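You operate a simulated robot arm through the tools that you are given. There is no shell and no other tool. Be economical: measure what you need, move in short steps, check, and stop when the job is done.

You run a simulated robot arm. Do the job below in one go: nothing can be reset, and whatever is moved stays where it is left.

JOB
Line up Vislebok Ponds, Tellamori Ferries and Tovend Locks on the dresser, starting at the green bookend.
Fine: spines out, in that order; close the line by sliding the brown bookend up.

Only the result counts: the job must be done as asked and must still hold three seconds after the hand-in. Knocking over, shifting, dropping, spilling or breaking anything else fails it.

ROBOT AND FRAMES
A 6-joint arm with a two-finger parallel gripper on a trunk, on a base that drives. Base frame: it is fixed to the floor where the robot stands at the start and does not move with it; the origin is under the middle of the robot, x ahead of it, y to its left, z up. Readings come in m, degrees, newtons and seconds.
With the tool pointing down near the work surface it reaches from about 0.18 to 0.76 m from the robot's upright axis, wherever it stands. Its first joint turns from -166.0 to 166.0 degrees. Payload 3.91 kg.
The tool frame sits at the grasp point between the pads (the TCP): z along the fingers, y along the line on which they close. The tips reach 0.03 m beyond it. The gripper opens to 0.11 m. The fingers are 0.02 m wide and 0.01 m thick; the gripper's body (0.048 by 0.112 m) begins 0.055 m behind the TCP.
Orientation is that of the tool frame in the base frame, as [roll, pitch, yaw] about the fixed x, y, z axes, in that order (R = Rz(yaw) Ry(pitch) Rx(roll)). With the fingers straight down and closing along the base's y, the tool's x points along the base's -x, its y along +y and its z along -z.

CONTROLS
- The arm moves only by the tool step_arm. Its arguments are lists of equal length, an entry for each row: "linear": the shift along the tool's x, y, z in units of 100 mm (1.0 is 100 mm), a list of three; "rotation": the turn, a rotation vector about the tool's x, y, z in units of 120 degrees (1.0 is 120 degrees), a list of three; "claw": the opening, from 0 (shut) to 1 (fully open). In form: {"linear": [[dx, dy, dz], ...], "rotation": [[wx, wy, wz], ...], "claw": [claw, ...]}. A call has 1 to 10 rows; each row is the pose to reach, as a shift and turn from the pose commanded when the call began, along the tool's axes at that moment. A call with a number of a shift or a turn outside -1 to 1 is refused whole. Each row takes 0.2 s and may step no farther than 0.05 m and 8.6 degrees from the row before; otherwise, or with a gripper value out of range, the whole call is refused. Where a pose cannot be reached the arm comes as near as it can. A force on the tool above 50 N (or 10 N above the force at the start of the call, whichever is more), or a blocked arm, ends the call early, and 0.2 s more pass. Each finger travels about 0.045 m/s and halts on what it meets, pressing with about 31 N; the grip force reading is that of the motor and also rises with nothing between the fingers. The clock runs only during rows and for 0.2 s after the last one: add rows that repeat a pose to give the fingers time. The reply holds the time, the measured pose of the TCP, the force on the tool along the base axes, the opening and the grip force, in the units named above and with some noise, with the torque about the TCP (base axes, N m) and any sound that the robot's microphone picked up, and new pictures: "show" is both (left out), scene, wrist or none.
- Cameras (640 x 400 px; columns grow to the right, rows downward): "scene" is now at [-0.0052, 0.1954, 1.295]; the picture's right is [0.61, -0.79, 0.00], its down [-0.66, -0.51, -0.55] and it looks along [0.44, 0.34, -0.83] (base axes); focal length 214 px, centre (320, 200). "wrist" rides on the gripper at [0.071, 0.022, -0.107] in the tool frame; the picture's right is [-0.29, 0.96, 0.00], its down [-0.76, -0.23, -0.61] and it looks along [-0.58, -0.18, 0.79] (tool axes); focal length 243 px, centre (320, 200). There is no depth. A picture from a camera that has moved, and an enlarged one, comes with that camera's place and axes in the base frame and with its lens.
- raise_lower(by): slides the trunk up (or, below 0, down) by that many m; the arm and the scene camera ride with it, the base frame stays. It gives what a move gives, with no picture.
- steer(legs): drives the robot by 1 to 6 legs, each [ahead, left, turn to the left] in m, m and degrees, along the robot's own axes; the way and the turn of a leg run together, so that a leg with both is an arc; at most 1.5 m and 180 degrees a leg. The arm and the cameras ride along, it lands a little off, and it stops where it bumps. It gives what a move gives, and a new picture of the scene camera.
- aim_head(pan, tilt): turns the head with the scene camera to pan (to the left, within 86 degrees either way) and tilt (down, from -29 to 69), counted from straight ahead of the robot. It gives what a move gives, and a new picture of the scene camera.
- close_up(camera, box): a new picture of the part [left, top, right, bottom] of that camera's present view, enlarged. It takes no simulated time.
- finish_job(): hands the job in; it is judged then, once.

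Go step by step. Nothing tells you exact positions but the pictures and the camera data: compare them with the known pose of the tool, close in by small moves and look again before you grip or let go. The budget is 120 turns and 260 pictures, counting those below and the enlarged ones. Unless the task says otherwise, let go and move clear before handing in, and close with one line.

The tools are called as a command line: name --argument value ..., lists and objects as JSON in quotes. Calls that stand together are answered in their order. step_arm: Moves the arm, as the interface text tells. Its arguments: {"type":"object","properties":{"linear":{"type":"array","items":{"type":"array","items":{"type":"number"}}},"rotation":{"type":"array","items":{"type":"array","items":{"type":"number"}}},"claw":{"type":"array","items":{"type":"number"}},"show":{"type":"string","enum":["both","scene","wrist","none"]}},"required":["linear","rotation","claw"]} The other tools are called the same way: raise_lower (by) slides the trunk up or down; steer (legs) drives the base; aim_head (pan, tilt) turns the head that bears the scene camera; close_up (camera, box) takes an enlarged picture of a part of a camera's view; finish_job () hands the job in.

At the start:

```text
time: 0.0
ee_pos: [-0.0604, 0.3931, 1.056]
tool_rot: [179.9, 0.0, -180.0]
contact_force: [0.8, -0.8, 0.2]
wrist_torque: [0.0, -0.01, -0.05]
width: 0.1101
grip_force: 0.0
trunk travel left (down, up): [-0.275, 0.315]
robot x, y, heading: [-0.0006, 0.0025, 0.1]
head pan, tilt: [37.7, 56.6]
```

scene: 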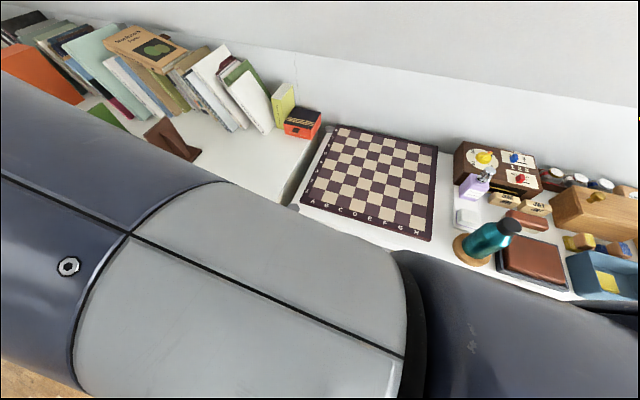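
wrist: 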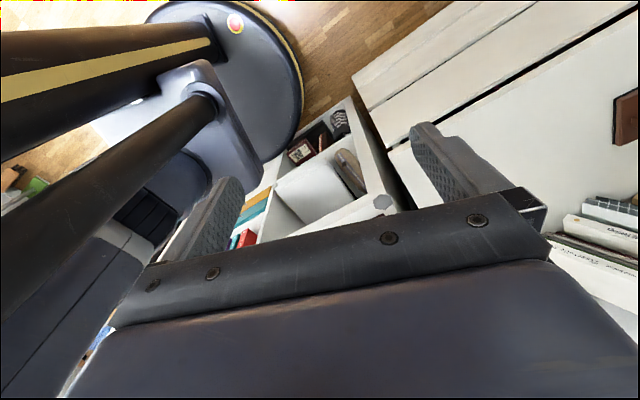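

I see a surface with a row of books to the left and a chessboard and other things ahead. I'll look around with the head to find the dresser, the bookends and the named books.

aim_head --pan 75 --tilt 40

aim_head --pan 0 --tilt 45

aim_head --pan -70 --tilt 40

```text
time: 1.0
ee_pos: [-0.0607, 0.392, 1.0531]
tool_rot: [180.0, 0.0, 179.9]
contact_force: [-0.7, -0.2, -0.7]
wrist_torque: [-0.01, 0.01, 0.01]
width: 0.1098
grip_force: 0.0
trunk travel left (down, up): [-0.275, 0.315]
robot x, y, heading: [0.005, -0.0037, -0.1]
head pan, tilt: [75.0, 40.0]
camera scene: at [-0.0389, 0.2344, 1.3176], right [0.97, -0.26, 0.0], down [-0.17, -0.62, -0.77], along [0.2, 0.74, -0.64], focal length 214 px, centre (320, 200)
```

scene: 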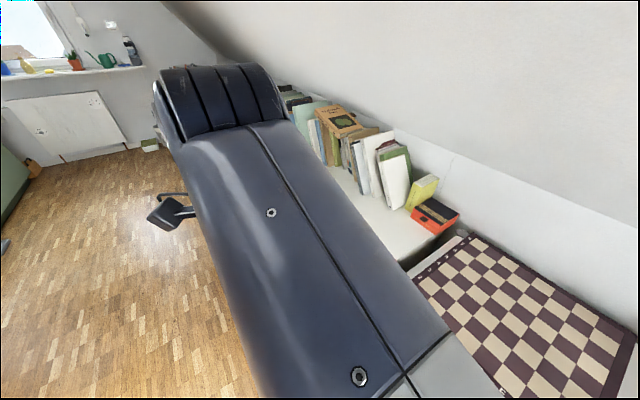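

```text
time: 2.5
ee_pos: [-0.0613, 0.3918, 1.0549]
tool_rot: [180.0, 0.0, 179.9]
contact_force: [1.1, -0.6, -1.0]
wrist_torque: [-0.02, 0.01, -0.01]
width: 0.11
grip_force: 0.0
trunk travel left (down, up): [-0.275, 0.315]
robot x, y, heading: [0.001, -0.0015, 0.2]
head pan, tilt: [0.0, 45.0]
camera scene: at [0.0204, 0.1524, 1.3103], right [0.0, -1.0, 0.0], down [-0.71, 0.0, -0.71], along [0.71, 0.0, -0.71], focal length 214 px, centre (320, 200)
```

scene: 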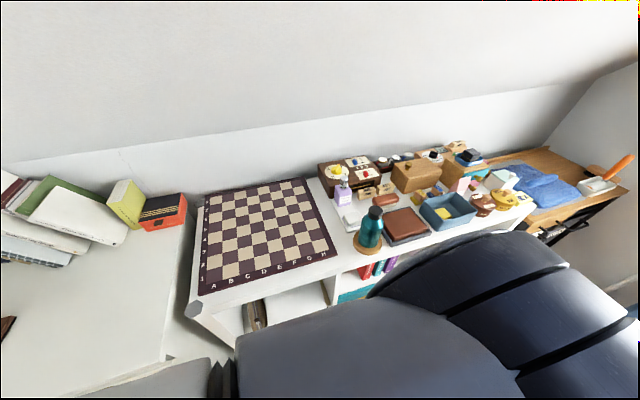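

```text
time: 3.9
ee_pos: [-0.0605, 0.3942, 1.055]
tool_rot: [180.0, -0.1, -179.9]
contact_force: [0.0, 0.3, 0.6]
wrist_torque: [0.02, 0.01, 0.01]
width: 0.11
grip_force: 0.1
trunk travel left (down, up): [-0.275, 0.315]
robot x, y, heading: [-0.0002, 0.0028, 0.2]
head pan, tilt: [-70.0, 40.0]
camera scene: at [-0.0318, 0.0724, 1.3176], right [-0.94, -0.34, 0.0], down [-0.22, 0.6, -0.77], along [0.26, -0.72, -0.64], focal length 214 px, centre (320, 200)
```

scene: 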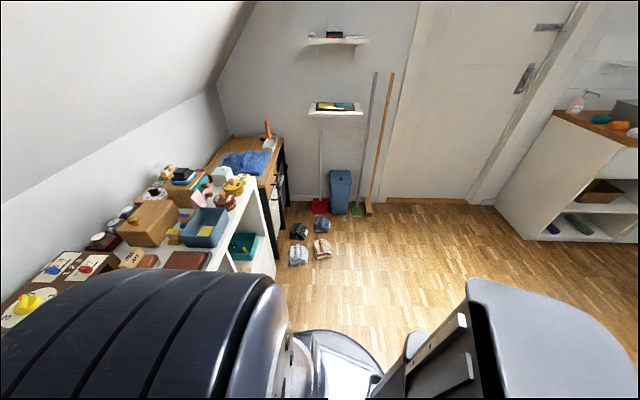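

The dresser (with books and bookends) is to my left and the furniture is turned about 17° relative to me. I'll square up and drive left along it.

steer --legs '[[0, 0, 17], [0, 0.8, 0]]'

aim_head --pan 30 --tilt 45

```text
time: 7.0
ee_pos: [-0.2433, 0.6083, 1.0531]
tool_rot: [-179.8, 0.1, -165.3]
contact_force: [-1.4, -1.0, -0.8]
wrist_torque: [-0.01, -0.02, 0.0]
width: 0.1096
grip_force: 0.2
trunk travel left (down, up): [-0.275, 0.315]
robot x, y, heading: [-0.0819, 0.2405, 14.5]
head pan, tilt: [-70.0, 40.0]
stopped in leg 2: the robot was blocked; the commanded pose is now the measured one
camera scene: at [-0.1337, 0.306, 1.3176], right [-0.82, -0.57, 0.0], down [-0.37, 0.53, -0.77], along [0.44, -0.63, -0.64], focal length 214 px, centre (320, 200)
```

scene: 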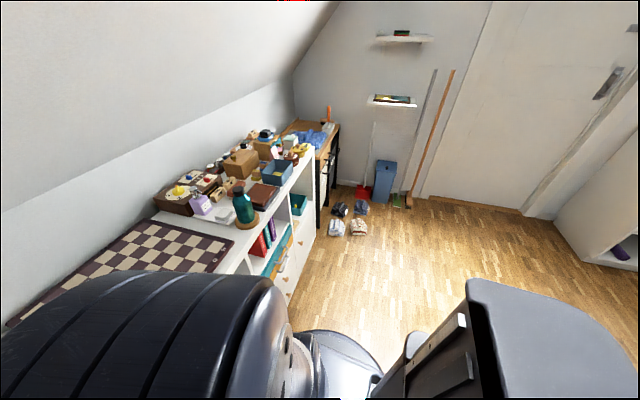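

```text
time: 8.8
ee_pos: [-0.2421, 0.6091, 1.0536]
tool_rot: [-179.8, 0.1, -165.3]
contact_force: [-0.8, -0.1, -0.6]
wrist_torque: [-0.02, 0.03, -0.02]
width: 0.1099
grip_force: 0.1
trunk travel left (down, up): [-0.275, 0.315]
robot x, y, heading: [-0.0843, 0.245, 14.7]
head pan, tilt: [30.0, 45.0]
camera scene: at [-0.1241, 0.4331, 1.3103], right [0.7, -0.71, 0.0], down [-0.5, -0.5, -0.71], along [0.5, 0.5, -0.71], focal length 214 px, centre (320, 200)
```

scene: 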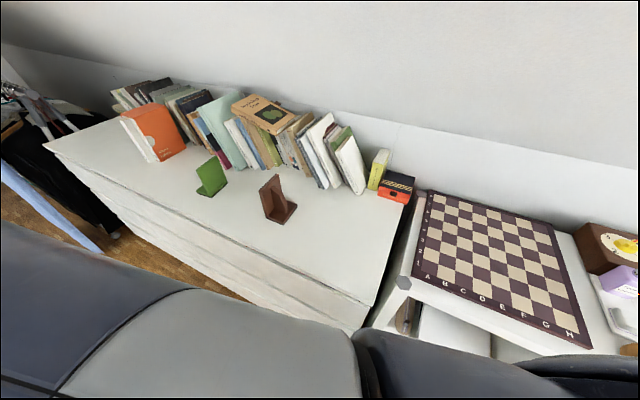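

The base bumped the dresser's front. I'll back off a little and then go on left, in front of the two bookends.

steer --legs '[[-0.08, 0, 0.8], [0, 0.85, 0]]'

aim_head --pan 0 --tilt 45

```text
time: 13.9
ee_pos: [-0.5591, 1.389, 1.053]
tool_rot: [-179.8, 0.2, -164.3]
contact_force: [0.4, -0.1, 0.2]
wrist_torque: [-0.06, 0.03, -0.01]
width: 0.11
grip_force: 0.2
trunk travel left (down, up): [-0.275, 0.315]
robot x, y, heading: [-0.3933, 1.0316, 15.7]
head pan, tilt: [30.0, 45.0]
camera scene: at [-0.4376, 1.2162, 1.3104], right [0.72, -0.7, 0.0], down [-0.49, -0.51, -0.71], along [0.49, 0.51, -0.71], focal length 214 px, centre (320, 200)
```

scene: 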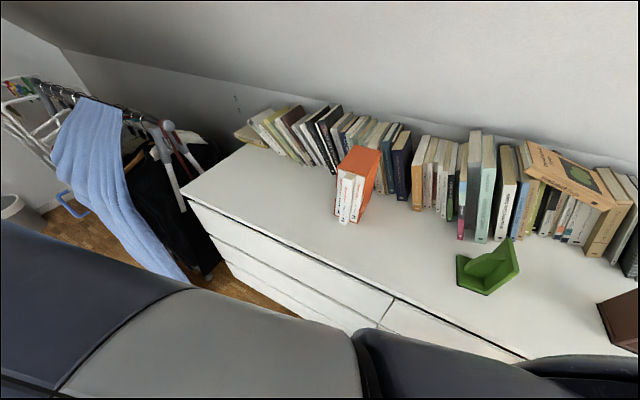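

```text
time: 14.8
ee_pos: [-0.5602, 1.3905, 1.0536]
tool_rot: [-179.8, 0.2, -164.1]
contact_force: [0.2, 0.6, -0.1]
wrist_torque: [0.0, 0.0, 0.01]
width: 0.1102
grip_force: 0.0
trunk travel left (down, up): [-0.275, 0.315]
robot x, y, heading: [-0.3908, 1.029, 15.8]
head pan, tilt: [0.0, 45.0]
camera scene: at [-0.416, 1.1802, 1.3103], right [0.27, -0.96, 0.0], down [-0.68, -0.19, -0.71], along [0.68, 0.19, -0.71], focal length 214 px, centre (320, 200)
```

scene: 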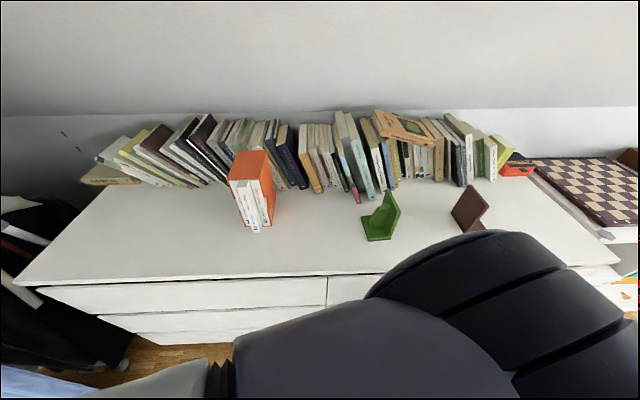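

I have a good view of the book row now; the books stand with spines toward me. I'll zoom in to read the titles and see the bookends' shape.

close_up --camera "scene" --box '[80, 100, 240, 200]'

close_up --camera "scene" --box '[220, 105, 380, 205]'

close_up --camera "scene" --box '[370, 100, 530, 200]'

close_up --camera "scene" --box '[340, 160, 500, 260]'

```text
4.00 times, centred on (160, 150) of scene
camera zoom: at [-0.416, 1.1802, 1.3103], right [0.27, -0.96, 0.0], down [-0.68, -0.19, -0.71], along [0.68, 0.19, -0.71], focal length 858 px, centre (960, 400)
```

zoom: 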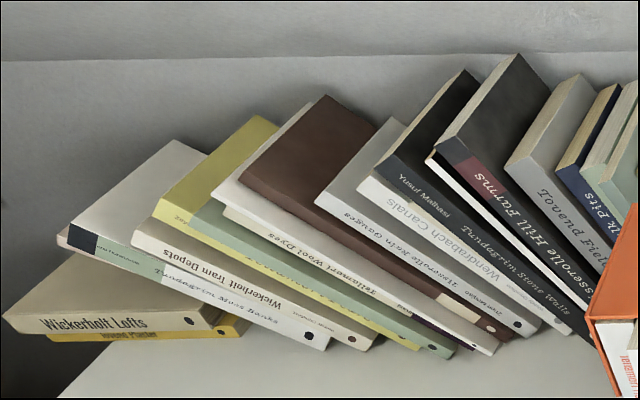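

```text
4.00 times, centred on (300, 155) of scene
camera zoom: at [-0.416, 1.1802, 1.3103], right [0.27, -0.96, 0.0], down [-0.68, -0.19, -0.71], along [0.68, 0.19, -0.71], focal length 858 px, centre (400, 380)
```

zoom: 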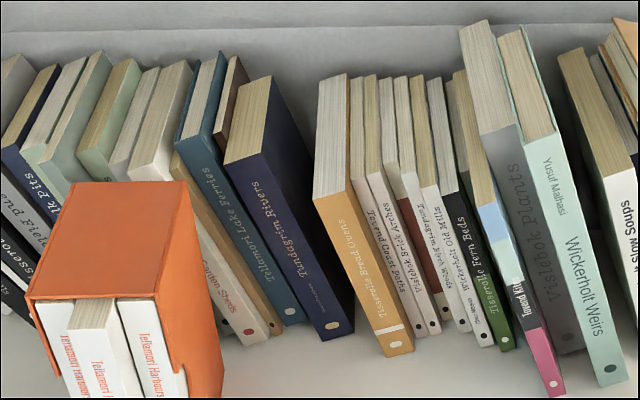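

```text
4.00 times, centred on (450, 150) of scene
camera zoom: at [-0.416, 1.1802, 1.3103], right [0.27, -0.96, 0.0], down [-0.68, -0.19, -0.71], along [0.68, 0.19, -0.71], focal length 858 px, centre (-200, 400)
```

zoom: 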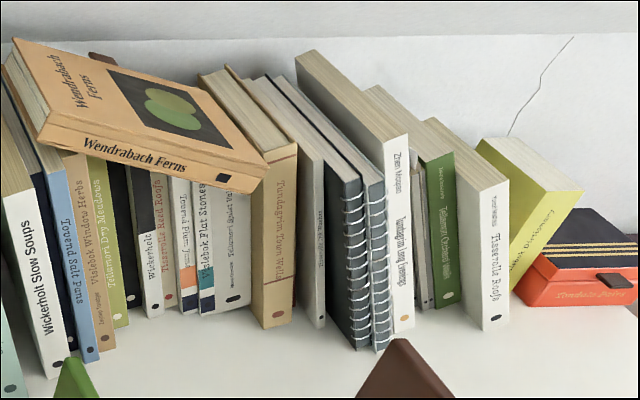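

```text
4.00 times, centred on (420, 210) of scene
camera zoom: at [-0.416, 1.1802, 1.3103], right [0.27, -0.96, 0.0], down [-0.68, -0.19, -0.71], along [0.68, 0.19, -0.71], focal length 858 px, centre (-80, 160)
```

zoom: 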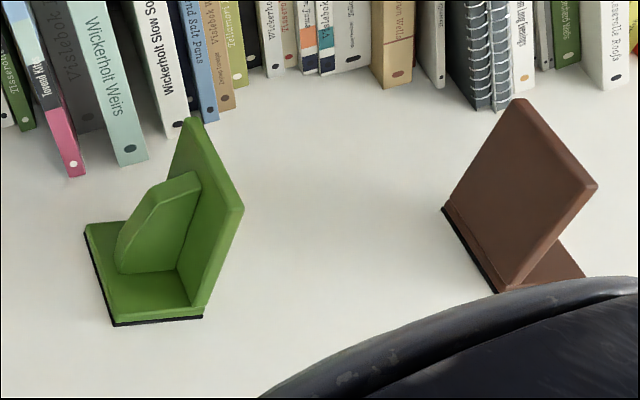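

Green's plate faces right with its foot to the left; brown's plate faces left, so the line runs from left to right. I'll zoom in further on candidate spines.

close_up --camera "scene" --box '[215, 115, 279, 155]'

close_up --camera "scene" --box '[300, 150, 364, 190]'

close_up --camera "scene" --box '[330, 140, 394, 180]'

close_up --camera "scene" --box '[385, 140, 449, 180]'

close_up --camera "scene" --box '[440, 140, 504, 180]'

```text
10.00 times, centred on (247, 135) of scene
camera zoom: at [-0.416, 1.1802, 1.3103], right [0.27, -0.96, 0.0], down [-0.68, -0.19, -0.71], along [0.68, 0.19, -0.71], focal length 2145 px, centre (1050, 850)
```

zoom: 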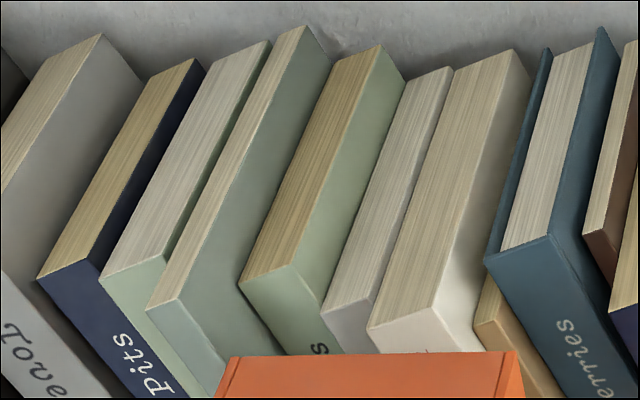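

```text
10.00 times, centred on (332, 170) of scene
camera zoom: at [-0.416, 1.1802, 1.3103], right [0.27, -0.96, 0.0], down [-0.68, -0.19, -0.71], along [0.68, 0.19, -0.71], focal length 2145 px, centre (200, 500)
```

zoom: 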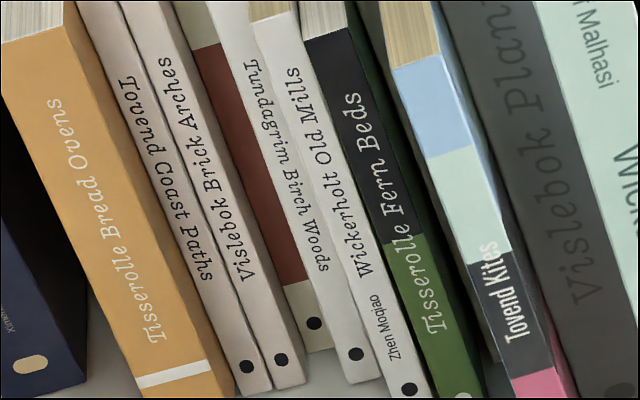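

```text
10.00 times, centred on (362, 160) of scene
camera zoom: at [-0.416, 1.1802, 1.3103], right [0.27, -0.96, 0.0], down [-0.68, -0.19, -0.71], along [0.68, 0.19, -0.71], focal length 2145 px, centre (-100, 600)
```

zoom: 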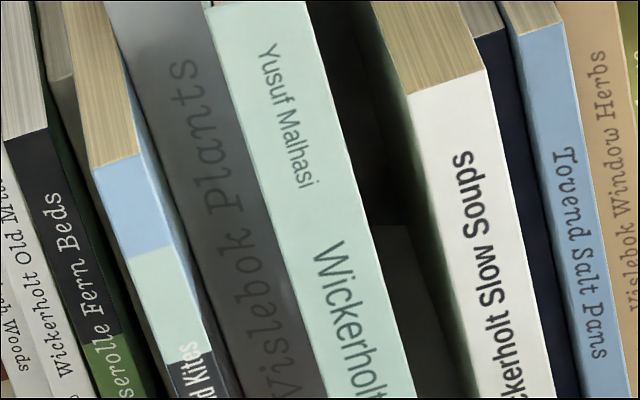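

```text
10.00 times, centred on (417, 160) of scene
camera zoom: at [-0.416, 1.1802, 1.3103], right [0.27, -0.96, 0.0], down [-0.68, -0.19, -0.71], along [0.68, 0.19, -0.71], focal length 2145 px, centre (-650, 600)
```

zoom: 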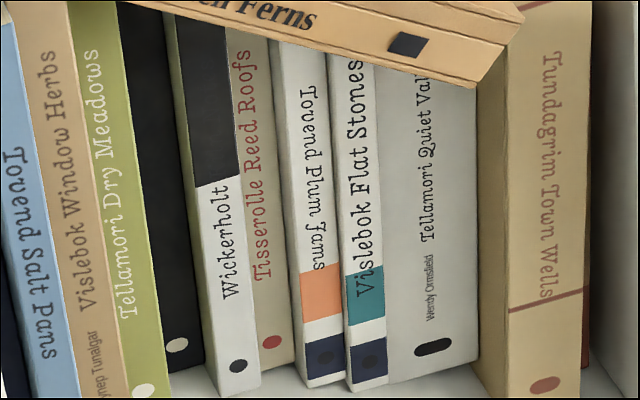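

```text
10.00 times, centred on (472, 160) of scene
camera zoom: at [-0.416, 1.1802, 1.3103], right [0.27, -0.96, 0.0], down [-0.68, -0.19, -0.71], along [0.68, 0.19, -0.71], focal length 2145 px, centre (-1200, 600)
```

zoom: 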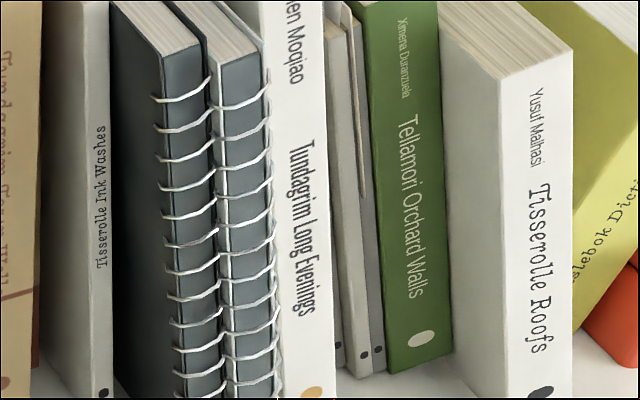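

None of the three titles is readable yet; some spines are hidden behind the orange slipcase. I'll drive left a bit to look there from another angle.

steer --legs '[[0, 0.4, 0]]'

```text
time: 17.4
ee_pos: [-0.6785, 1.7737, 1.0529]
tool_rot: [-179.8, 0.1, -165.2]
contact_force: [0.3, -0.2, 0.1]
wrist_torque: [0.0, 0.07, 0.0]
width: 0.1099
grip_force: 0.1
trunk travel left (down, up): [-0.275, 0.315]
robot x, y, heading: [-0.5208, 1.4071, 15.0]
head pan, tilt: [0.0, 45.0]
camera scene: at [-0.5387, 1.5618, 1.3104], right [0.26, -0.97, 0.0], down [-0.68, -0.18, -0.71], along [0.68, 0.18, -0.71], focal length 214 px, centre (320, 200)
```

scene: 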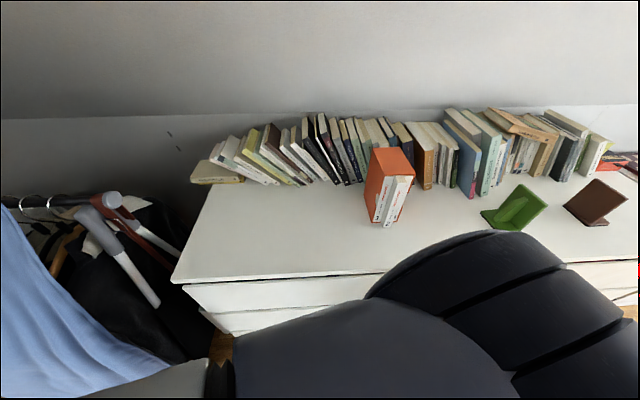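

close_up --camera "scene" --box '[190, 130, 270, 180]'

close_up --camera "scene" --box '[240, 140, 320, 190]'

close_up --camera "scene" --box '[310, 140, 374, 180]'

close_up --camera "scene" --box '[400, 140, 480, 190]'

close_up --camera "scene" --box '[480, 130, 560, 180]'

```text
8.00 times, centred on (230, 155) of scene
camera zoom: at [-0.5387, 1.5618, 1.3104], right [0.26, -0.97, 0.0], down [-0.68, -0.18, -0.71], along [0.68, 0.18, -0.71], focal length 1716 px, centre (1040, 560)
```

zoom: 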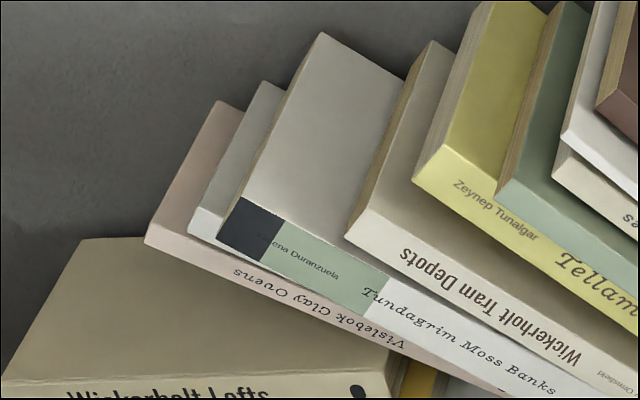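

```text
8.00 times, centred on (280, 165) of scene
camera zoom: at [-0.5387, 1.5618, 1.3104], right [0.26, -0.97, 0.0], down [-0.68, -0.18, -0.71], along [0.68, 0.18, -0.71], focal length 1716 px, centre (640, 480)
```

zoom: 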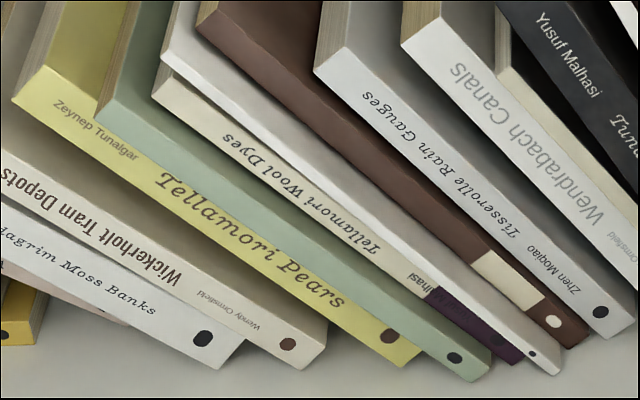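

```text
10.00 times, centred on (342, 160) of scene
camera zoom: at [-0.5387, 1.5618, 1.3104], right [0.26, -0.97, 0.0], down [-0.68, -0.18, -0.71], along [0.68, 0.18, -0.71], focal length 2145 px, centre (100, 600)
```

zoom: 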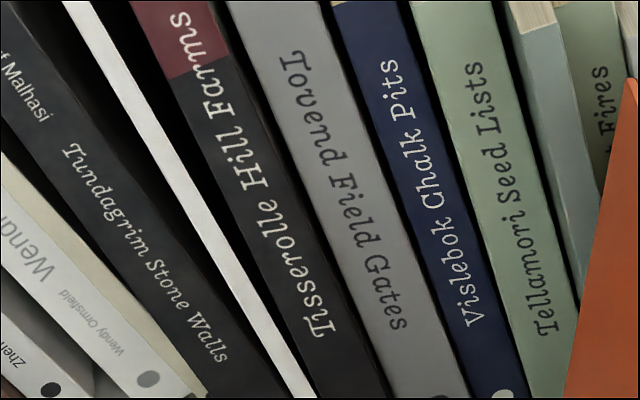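

```text
8.00 times, centred on (440, 165) of scene
camera zoom: at [-0.5387, 1.5618, 1.3104], right [0.26, -0.97, 0.0], down [-0.68, -0.18, -0.71], along [0.68, 0.18, -0.71], focal length 1716 px, centre (-640, 480)
```

zoom: 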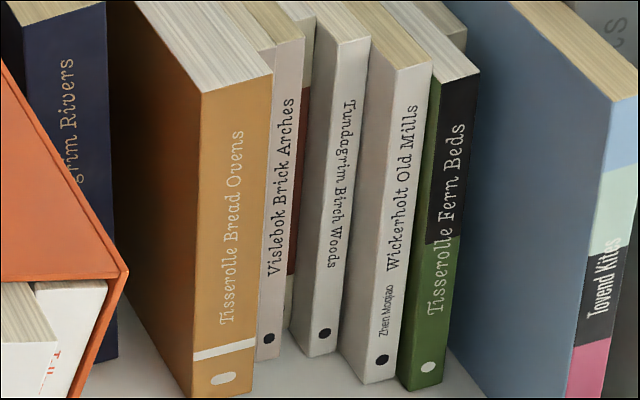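

```text
8.00 times, centred on (520, 155) of scene
camera zoom: at [-0.5387, 1.5618, 1.3104], right [0.26, -0.97, 0.0], down [-0.68, -0.18, -0.71], along [0.68, 0.18, -0.71], focal length 1716 px, centre (-1280, 560)
```

zoom: 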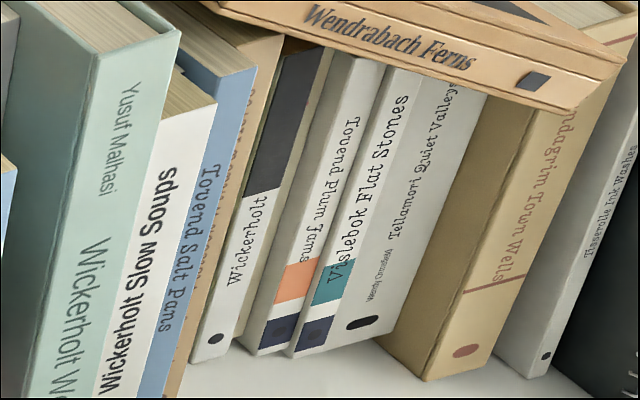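

Still not found. I'll drive back right to view the part hidden by the slipcase from the other side, and the shelf under the chessboard.

steer --legs '[[0, -0.75, 0]]'

close_up --camera "scene" --box '[100, 90, 260, 190]'

close_up --camera "scene" --box '[250, 100, 410, 200]'

aim_head --pan -45 --tilt 55

```text
time: 21.5
ee_pos: [-0.4836, 1.0413, 1.053]
tool_rot: [-179.7, 0.0, -165.1]
contact_force: [0.5, 0.6, -0.3]
wrist_torque: [-0.03, 0.03, -0.02]
width: 0.1102
grip_force: 0.1
trunk travel left (down, up): [-0.275, 0.315]
robot x, y, heading: [-0.3242, 0.6731, 14.8]
head pan, tilt: [0.0, 45.0]
camera scene: at [-0.3433, 0.8287, 1.3103], right [0.26, -0.97, 0.0], down [-0.68, -0.18, -0.71], along [0.68, 0.18, -0.71], focal length 214 px, centre (320, 200)
```

scene: 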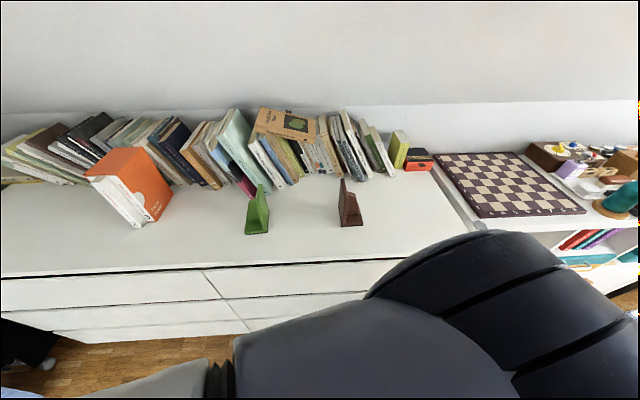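

```text
4.00 times, centred on (180, 140) of scene
camera zoom: at [-0.3433, 0.8287, 1.3103], right [0.26, -0.97, 0.0], down [-0.68, -0.18, -0.71], along [0.68, 0.18, -0.71], focal length 858 px, centre (880, 440)
```

zoom: 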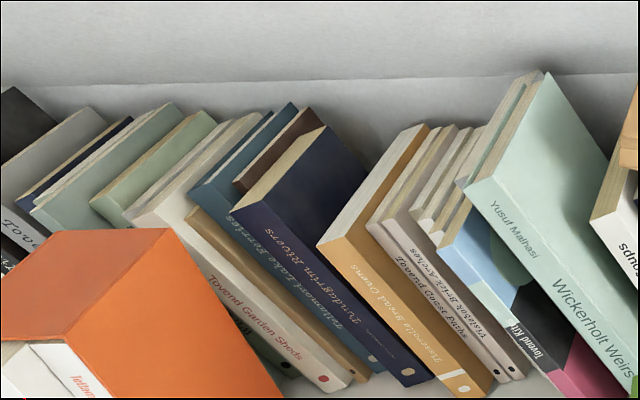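

```text
4.00 times, centred on (330, 150) of scene
camera zoom: at [-0.3433, 0.8287, 1.3103], right [0.26, -0.97, 0.0], down [-0.68, -0.18, -0.71], along [0.68, 0.18, -0.71], focal length 858 px, centre (280, 400)
```

zoom: 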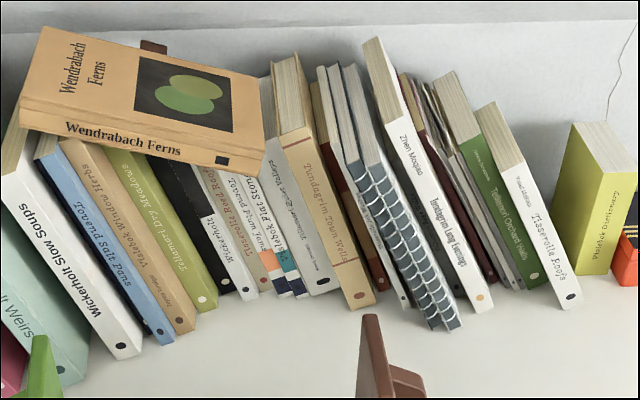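

```text
time: 22.6
ee_pos: [-0.4827, 1.0404, 1.0527]
tool_rot: [-179.8, 0.1, -165.1]
contact_force: [0.9, -0.8, -0.1]
wrist_torque: [0.02, 0.01, -0.04]
width: 0.1101
grip_force: 0.1
trunk travel left (down, up): [-0.275, 0.315]
robot x, y, heading: [-0.3263, 0.6746, 14.8]
head pan, tilt: [-45.0, 55.0]
camera scene: at [-0.3594, 0.7716, 1.2969], right [-0.5, -0.87, 0.0], down [-0.71, 0.41, -0.57], along [0.5, -0.29, -0.82], focal length 214 px, centre (320, 200)
```

scene: 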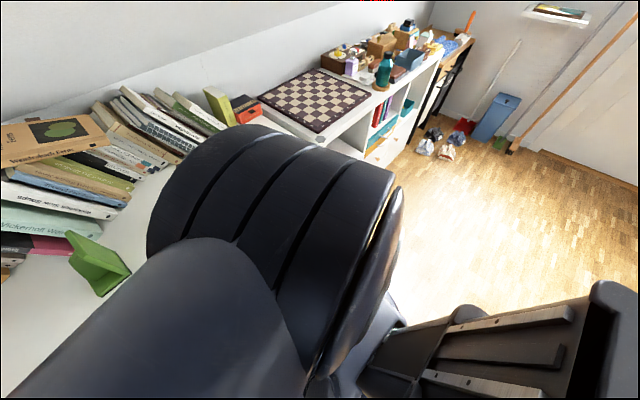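

The small shelf next to the dresser has coloured books in its cubby. I'll zoom in there and on the remaining unread spines on the right.

close_up --camera "scene" --box '[350, 85, 430, 135]'

close_up --camera "scene" --box '[90, 80, 250, 180]'

close_up --camera "scene" --box '[510, 0, 606, 60]'

aim_head --pan 86 --tilt 30

```text
8.00 times, centred on (390, 110) of scene
camera zoom: at [-0.3594, 0.7716, 1.2969], right [-0.5, -0.87, 0.0], down [-0.71, 0.41, -0.57], along [0.5, -0.29, -0.82], focal length 1716 px, centre (-240, 920)
```

zoom: 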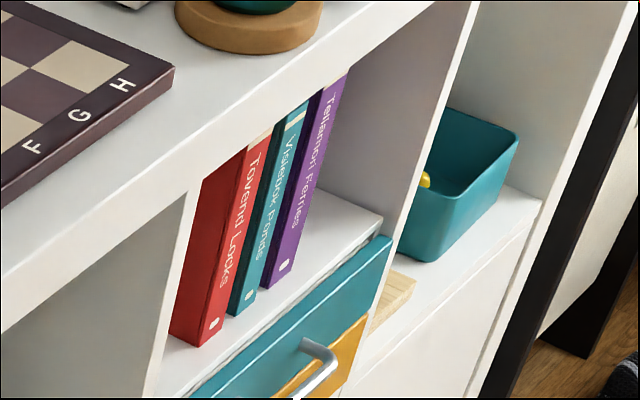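

```text
4.00 times, centred on (170, 130) of scene
camera zoom: at [-0.3594, 0.7716, 1.2969], right [-0.5, -0.87, 0.0], down [-0.71, 0.41, -0.57], along [0.5, -0.29, -0.82], focal length 858 px, centre (920, 480)
```

zoom: 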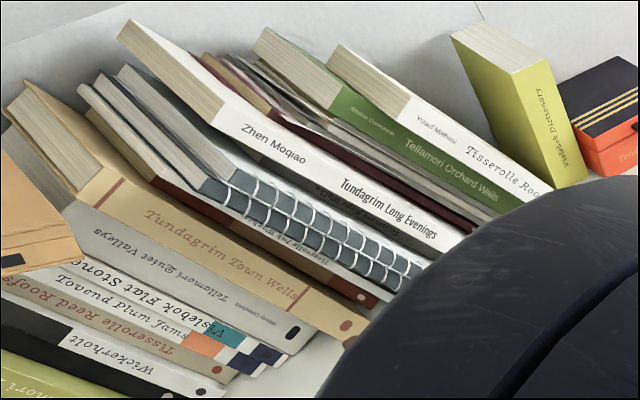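

```text
6.67 times, centred on (558, 30) of scene
camera zoom: at [-0.3594, 0.7716, 1.2969], right [-0.5, -0.87, 0.0], down [-0.71, 0.41, -0.57], along [0.5, -0.29, -0.82], focal length 1430 px, centre (-1267, 1333)
```

zoom: 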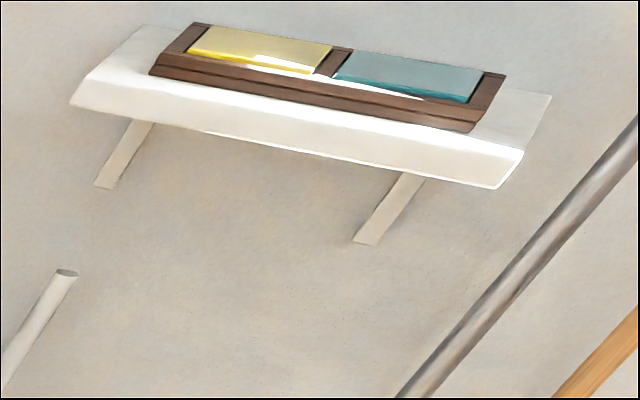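

```text
time: 24.7
ee_pos: [-0.4839, 1.0406, 1.0528]
tool_rot: [-179.8, 0.0, -165.1]
contact_force: [-0.3, -1.0, 0.2]
wrist_torque: [-0.01, -0.02, -0.03]
width: 0.1098
grip_force: 0.0
trunk travel left (down, up): [-0.275, 0.315]
robot x, y, heading: [-0.32, 0.6746, 14.6]
head pan, tilt: [85.9, 30.0]
camera scene: at [-0.4388, 0.8965, 1.3329], right [0.98, 0.19, 0.0], down [0.09, -0.49, -0.87], along [-0.16, 0.85, -0.5], focal length 214 px, centre (320, 200)
```

scene: 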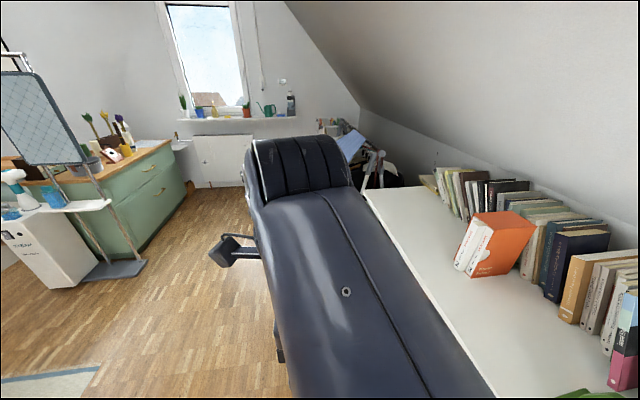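

Found them: red Tovend Locks, teal Vislebok Ponds and purple Tellamori Ferries stand in the cubby of the small shelf right of the dresser. I'll drive right to the front of that cubby and look.

steer --legs '[[0, -1.1, 0]]'

aim_head --pan 0 --tilt 60

```text
time: 30.4
ee_pos: [-0.2007, -0.0195, 1.0528]
tool_rot: [-179.7, 0.1, -164.9]
contact_force: [0.2, 0.3, 0.1]
wrist_torque: [-0.02, -0.02, 0.01]
width: 0.11
grip_force: 0.1
trunk travel left (down, up): [-0.275, 0.315]
robot x, y, heading: [-0.0427, -0.3845, 15.2]
head pan, tilt: [85.9, 30.0]
camera scene: at [-0.1554, -0.1634, 1.3329], right [0.98, 0.19, 0.0], down [0.1, -0.49, -0.87], along [-0.17, 0.85, -0.5], focal length 214 px, centre (320, 200)
```

scene: 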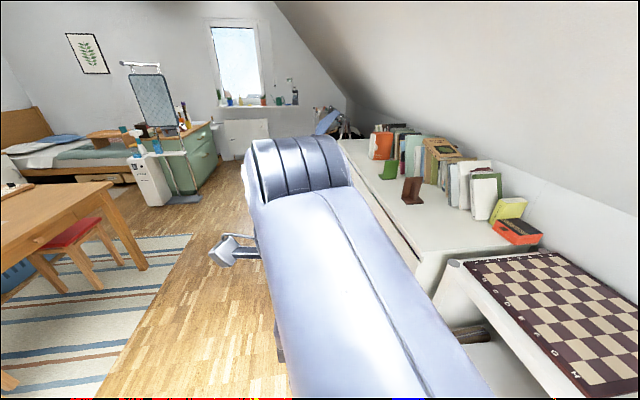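

```text
time: 31.9
ee_pos: [-0.2004, -0.0187, 1.0532]
tool_rot: [-179.8, 0.1, -165.0]
contact_force: [0.3, -0.7, 0.3]
wrist_torque: [0.01, -0.01, -0.04]
width: 0.1101
grip_force: 0.2
trunk travel left (down, up): [-0.275, 0.315]
robot x, y, heading: [-0.0351, -0.3821, 15.1]
head pan, tilt: [0.0, 60.0]
camera scene: at [-0.0737, -0.2348, 1.2909], right [0.26, -0.97, 0.0], down [-0.84, -0.23, -0.5], along [0.48, 0.13, -0.87], focal length 214 px, centre (320, 200)
```

scene: 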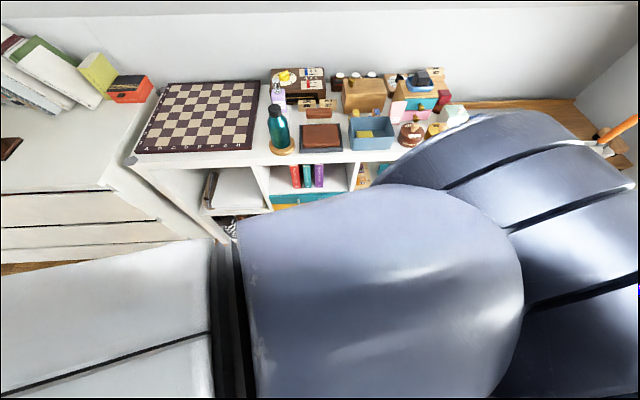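

The three books are visible in the cubby just ahead. I'll zoom in for geometry.

close_up --camera "scene" --box '[256, 140, 384, 220]'

```text
5.00 times, centred on (320, 180) of scene
camera zoom: at [-0.0737, -0.2348, 1.2909], right [0.26, -0.97, 0.0], down [-0.84, -0.23, -0.5], along [0.48, 0.13, -0.87], focal length 1072 px, centre (320, 300)
```

zoom: 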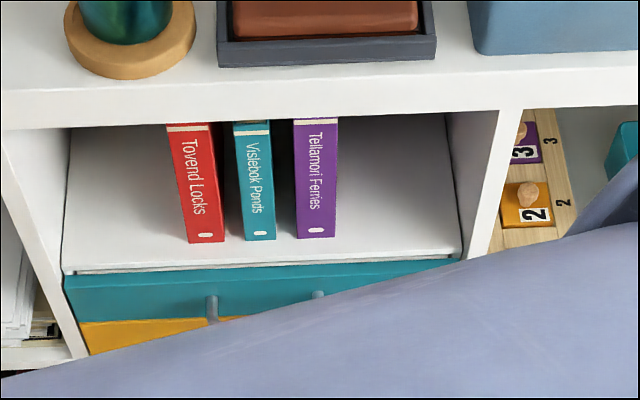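

Triangulating, the cubby floor is at z≈0.545 (that's the "work surface"), the dresser top at z≈0.78; book spines are around (0.37,-0.02). I'll first swing the arm from the left side to the front, turning the hand so that the camera ends on top when pointing forward.

step_arm --linear '[[-0.1, -0.04, 0], [-0.2, -0.08, 0], [-0.3, -0.12, 0], [-0.4, -0.16, 0], [-0.5, -0.2, 0], [-0.6, -0.24, 0], [-0.7, -0.28, 0], [-0.8, -0.32, 0], [-0.9, -0.36, 0], [-1, -0.4, 0]]' --rotation '[[0, 0, 0.07], [0, 0, 0.14], [0, 0, 0.21], [0, 0, 0.28], [0, 0, 0.35], [0, 0, 0.42], [0, 0, 0.49], [0, 0, 0.56], [0, 0, 0.63], [0, 0, 0.7]]' --claw '[1, 1, 1, 1, 1, 1, 1, 1, 1, 1]' --show "none"

```text
time: 34.1
ee_pos: [-0.0656, -0.0249, 1.0529]
tool_rot: [180.0, 0.1, 111.3]
contact_force: [-0.8, 1.0, 0.4]
wrist_torque: [0.0, -0.01, -0.01]
width: 0.1101
grip_force: 0.1
out of reach, approached as far as the arm can: row 10
trunk travel left (down, up): [-0.275, 0.315]
robot x, y, heading: [-0.0403, -0.3853, 15.4]
head pan, tilt: [0.0, 60.0]
```

step_arm --linear '[[-0.1, 0.1, 0], [-0.2, 0.2, 0], [-0.3, 0.3, 0], [-0.4, 0.4, 0], [-0.5, 0.5, 0], [-0.6, 0.6, 0], [-0.7, 0.7, 0], [-0.8, 0.8, 0], [-0.9, 0.9, 0], [-1, 1, 0]]' --rotation '[[0, 0, 0.0], [0, 0, 0.05], [0, 0, 0.1], [0, 0, 0.15], [0, 0, 0.2], [0, 0, 0.25], [0, 0, 0.3], [0, 0, 0.35], [0, 0, 0.4], [0, 0, 0.45]]' --claw '[1, 1, 1, 1, 1, 1, 1, 1, 1, 1]' --show "scene"

```text
time: 36.4
ee_pos: [0.1908, -0.1602, 1.0472]
tool_rot: [-179.8, -0.1, 57.9]
contact_force: [-0.2, 0.2, -0.5]
wrist_torque: [-0.01, 0.0, 0.0]
width: 0.1099
grip_force: 0.0
out of reach, approached as far as the arm can: row 2, 3, 4, 5, 6, 7, 8, 9, 10
trunk travel left (down, up): [-0.275, 0.315]
robot x, y, heading: [-0.0388, -0.3845, 15.0]
head pan, tilt: [0.0, 60.0]
camera scene: at [-0.0736, -0.2347, 1.2908], right [0.26, -0.97, 0.0], down [-0.84, -0.23, -0.5], along [0.48, 0.13, -0.87], focal length 214 px, centre (320, 200)
```

scene: 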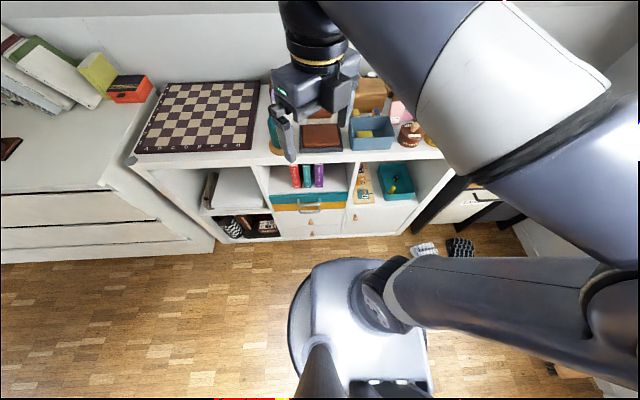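

The arm folds to the right; the hand is now in front at (0.19,-0.16). I'll lower the trunk to ease the reach, then finish turning the hand.

raise_lower --by -0.12

step_arm --linear '[[-0.08, 0, 0], [-0.16, 0, 0], [-0.24, 0, 0], [-0.32, 0, 0], [-0.4, 0, 0], [-0.48, 0, 0]]' --rotation '[[0, 0, 0.06], [0, 0, 0.12], [0, 0, 0.18], [0, 0, 0.24], [0, 0, 0.3], [0, 0, 0.356]]' --claw '[1, 1, 1, 1, 1, 1]' --show "scene"

```text
time: 37.9
ee_pos: [0.1903, -0.1589, 0.9271]
tool_rot: [-179.8, -0.1, 57.9]
contact_force: [0.4, 1.0, 0.4]
wrist_torque: [-0.04, -0.02, -0.01]
width: 0.1101
grip_force: 0.1
trunk travel left (down, up): [-0.155, 0.435]
robot x, y, heading: [-0.0375, -0.3889, 15.2]
head pan, tilt: [0.0, 60.0]
```

```text
time: 39.2
ee_pos: [0.2145, -0.3366, 0.912]
tool_rot: [-179.2, 2.9, 16.3]
contact_force: [-0.2, -0.2, 0.6]
wrist_torque: [-0.01, -0.01, 0.03]
width: 0.1102
grip_force: 0.0
out of reach, approached as far as the arm can: row 1, 2, 3, 4, 5, 6
trunk travel left (down, up): [-0.155, 0.435]
robot x, y, heading: [-0.0381, -0.3813, 15.4]
head pan, tilt: [0.0, 60.0]
camera scene: at [-0.0736, -0.2348, 1.1709], right [0.26, -0.97, 0.0], down [-0.84, -0.23, -0.5], along [0.48, 0.13, -0.87], focal length 214 px, centre (320, 200)
```

scene: 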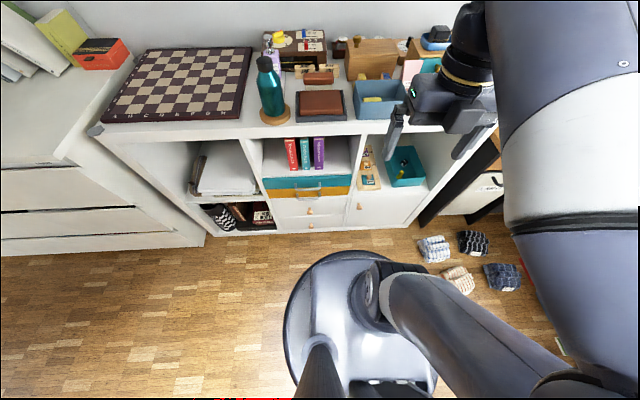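

step_arm --linear '[[0, -0.1, 0], [0, -0.2, 0], [0, -0.3, 0], [0, -0.4, 0], [0, -0.5, 0], [0, -0.6, 0], [0, -0.7, 0], [0, -0.8, 0], [0, -0.9, 0], [0, -1, 0]]' --rotation '[[0, 0.06, 0], [0, 0.12, 0], [0, 0.18, 0], [0, 0.24, 0], [0, 0.3, 0], [0, 0.36, 0], [0, 0.42, 0], [0, 0.48, 0], [0, 0.54, 0], [0, 0.6, 0]]' --claw '[1, 1, 1, 1, 1, 1, 1, 1, 1, 1]' --show "scene"

```text
time: 39.8
ee_pos: [0.2355, -0.3312, 0.8846]
tool_rot: [-178.4, -1.9, 15.7]
contact_force: [-0.5, 0.7, 0.2]
wrist_torque: [-0.03, -0.02, -0.02]
width: 0.11
grip_force: 0.1
out of reach, approached as far as the arm can: row 1, 2
trunk travel left (down, up): [-0.155, 0.435]
robot x, y, heading: [-0.0369, -0.3832, 15.2]
head pan, tilt: [0.0, 60.0]
stopped in row 2: the arm was blocked; the commanded pose is now the measured one
camera scene: at [-0.0738, -0.2349, 1.1721], right [0.26, -0.97, 0.0], down [-0.84, -0.23, -0.5], along [0.48, 0.13, -0.87], focal length 214 px, centre (320, 200)
```

scene: 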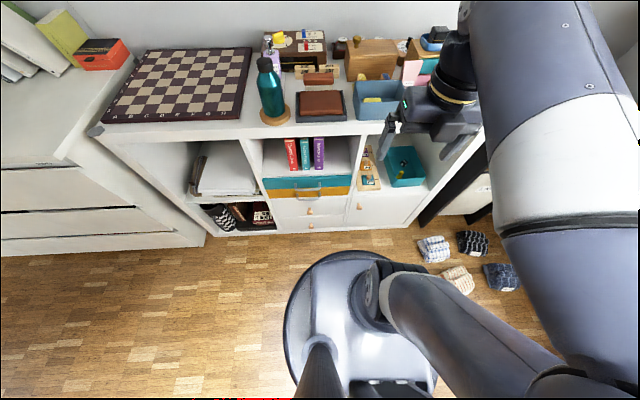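

The arm got blocked (tightly folded near the head). I'll move the hand down and a little forward to open the arm up.

step_arm --linear '[[0, 0, 0.2], [0, 0, 0.4], [0, 0, 0.6], [0, 0, 0.8], [0, 0, 1]]' --rotation '[[0, 0, 0], [0, 0, 0], [0, 0, 0], [0, 0, 0], [0, 0, 0]]' --claw '[1, 1, 1, 1, 1]' --show "scene"

```text
time: 41.0
ee_pos: [0.2387, -0.328, 0.7859]
tool_rot: [-178.3, -2.3, 15.7]
contact_force: [0.3, -0.1, -0.2]
wrist_torque: [0.01, -0.03, 0.03]
width: 0.1101
grip_force: 0.1
trunk travel left (down, up): [-0.155, 0.435]
robot x, y, heading: [-0.0372, -0.3824, 15.3]
head pan, tilt: [0.0, 60.0]
camera scene: at [-0.0737, -0.2349, 1.171], right [0.26, -0.97, 0.0], down [-0.84, -0.23, -0.5], along [0.48, 0.13, -0.87], focal length 214 px, centre (320, 200)
```

scene: 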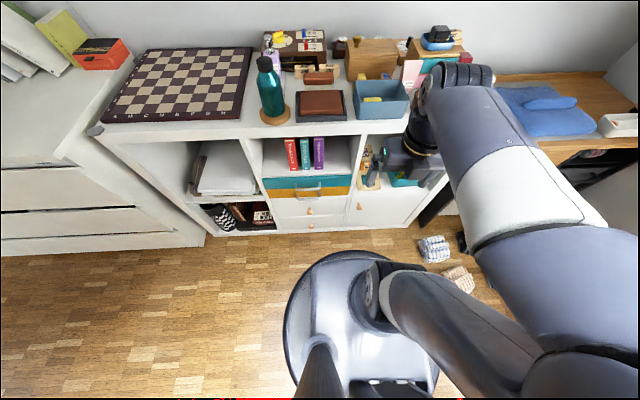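

Now the arm is free. Pointing forward needs more room, so I'll back the base off 0.18 m and shift a bit left, in line with the books.

steer --legs '[[-0.18, 0.12, 0]]'

step_arm --linear '[[0.1, 0, 0], [0.2, 0, 0], [0.3, 0, 0], [0.4, 0, 0], [0.5, 0, 0], [0.6, 0, 0], [0.7, 0, 0], [0.8, 0, 0], [0.9, 0, 0], [1, 0, 0]]' --rotation '[[0, 0.05, 0], [0, 0.1, 0], [0, 0.15, 0], [0, 0.2, 0], [0, 0.25, 0], [0, 0.3, 0], [0, 0.35, 0], [0, 0.4, 0], [0, 0.45, 0], [0, 0.5, 0]]' --claw '[1, 1, 1, 1, 1, 1, 1, 1, 1, 1]' --show "scene"

```text
time: 42.7
ee_pos: [0.0356, -0.2604, 0.7848]
tool_rot: [-178.3, -2.1, 15.5]
contact_force: [0.3, -0.8, -0.3]
wrist_torque: [0.03, 0.04, 0.0]
width: 0.1097
grip_force: 0.1
trunk travel left (down, up): [-0.155, 0.435]
robot x, y, heading: [-0.245, -0.3133, 15.1]
head pan, tilt: [0.0, 60.0]
camera scene: at [-0.2769, -0.1651, 1.1709], right [0.26, -0.97, 0.0], down [-0.84, -0.22, -0.5], along [0.48, 0.13, -0.87], focal length 214 px, centre (320, 200)
```

scene: 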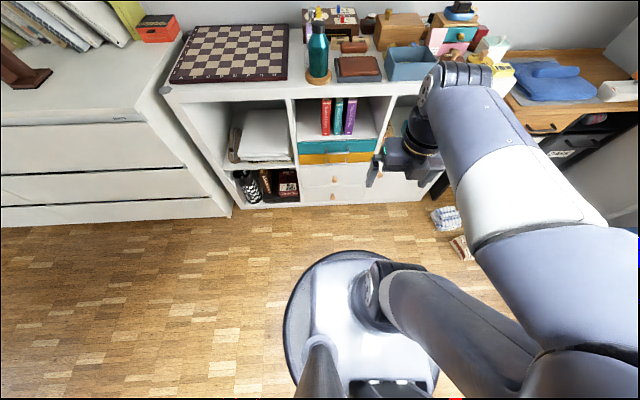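

```text
time: 44.2
ee_pos: [0.1037, -0.2386, 0.7521]
tool_rot: [-176.5, -32.1, 13.9]
contact_force: [-0.6, -0.2, 0.0]
wrist_torque: [0.02, -0.01, 0.01]
width: 0.1099
grip_force: 0.0
trunk travel left (down, up): [-0.155, 0.435]
robot x, y, heading: [-0.242, -0.3143, 14.9]
head pan, tilt: [0.0, 60.0]
stopped in row 7: the arm was blocked; the commanded pose is now the measured one
camera scene: at [-0.277, -0.1651, 1.1737], right [0.26, -0.97, 0.0], down [-0.84, -0.22, -0.5], along [0.48, 0.13, -0.87], focal length 214 px, centre (320, 200)
```

scene: 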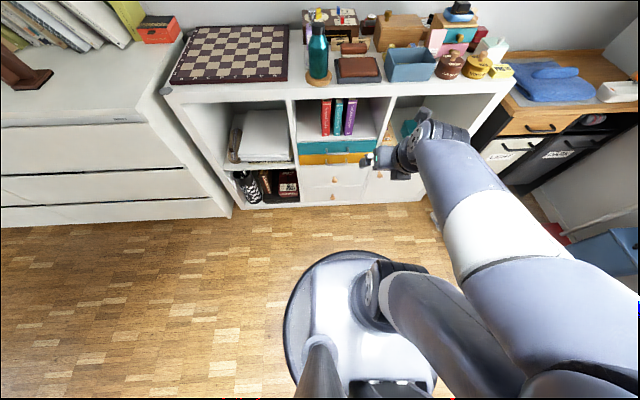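

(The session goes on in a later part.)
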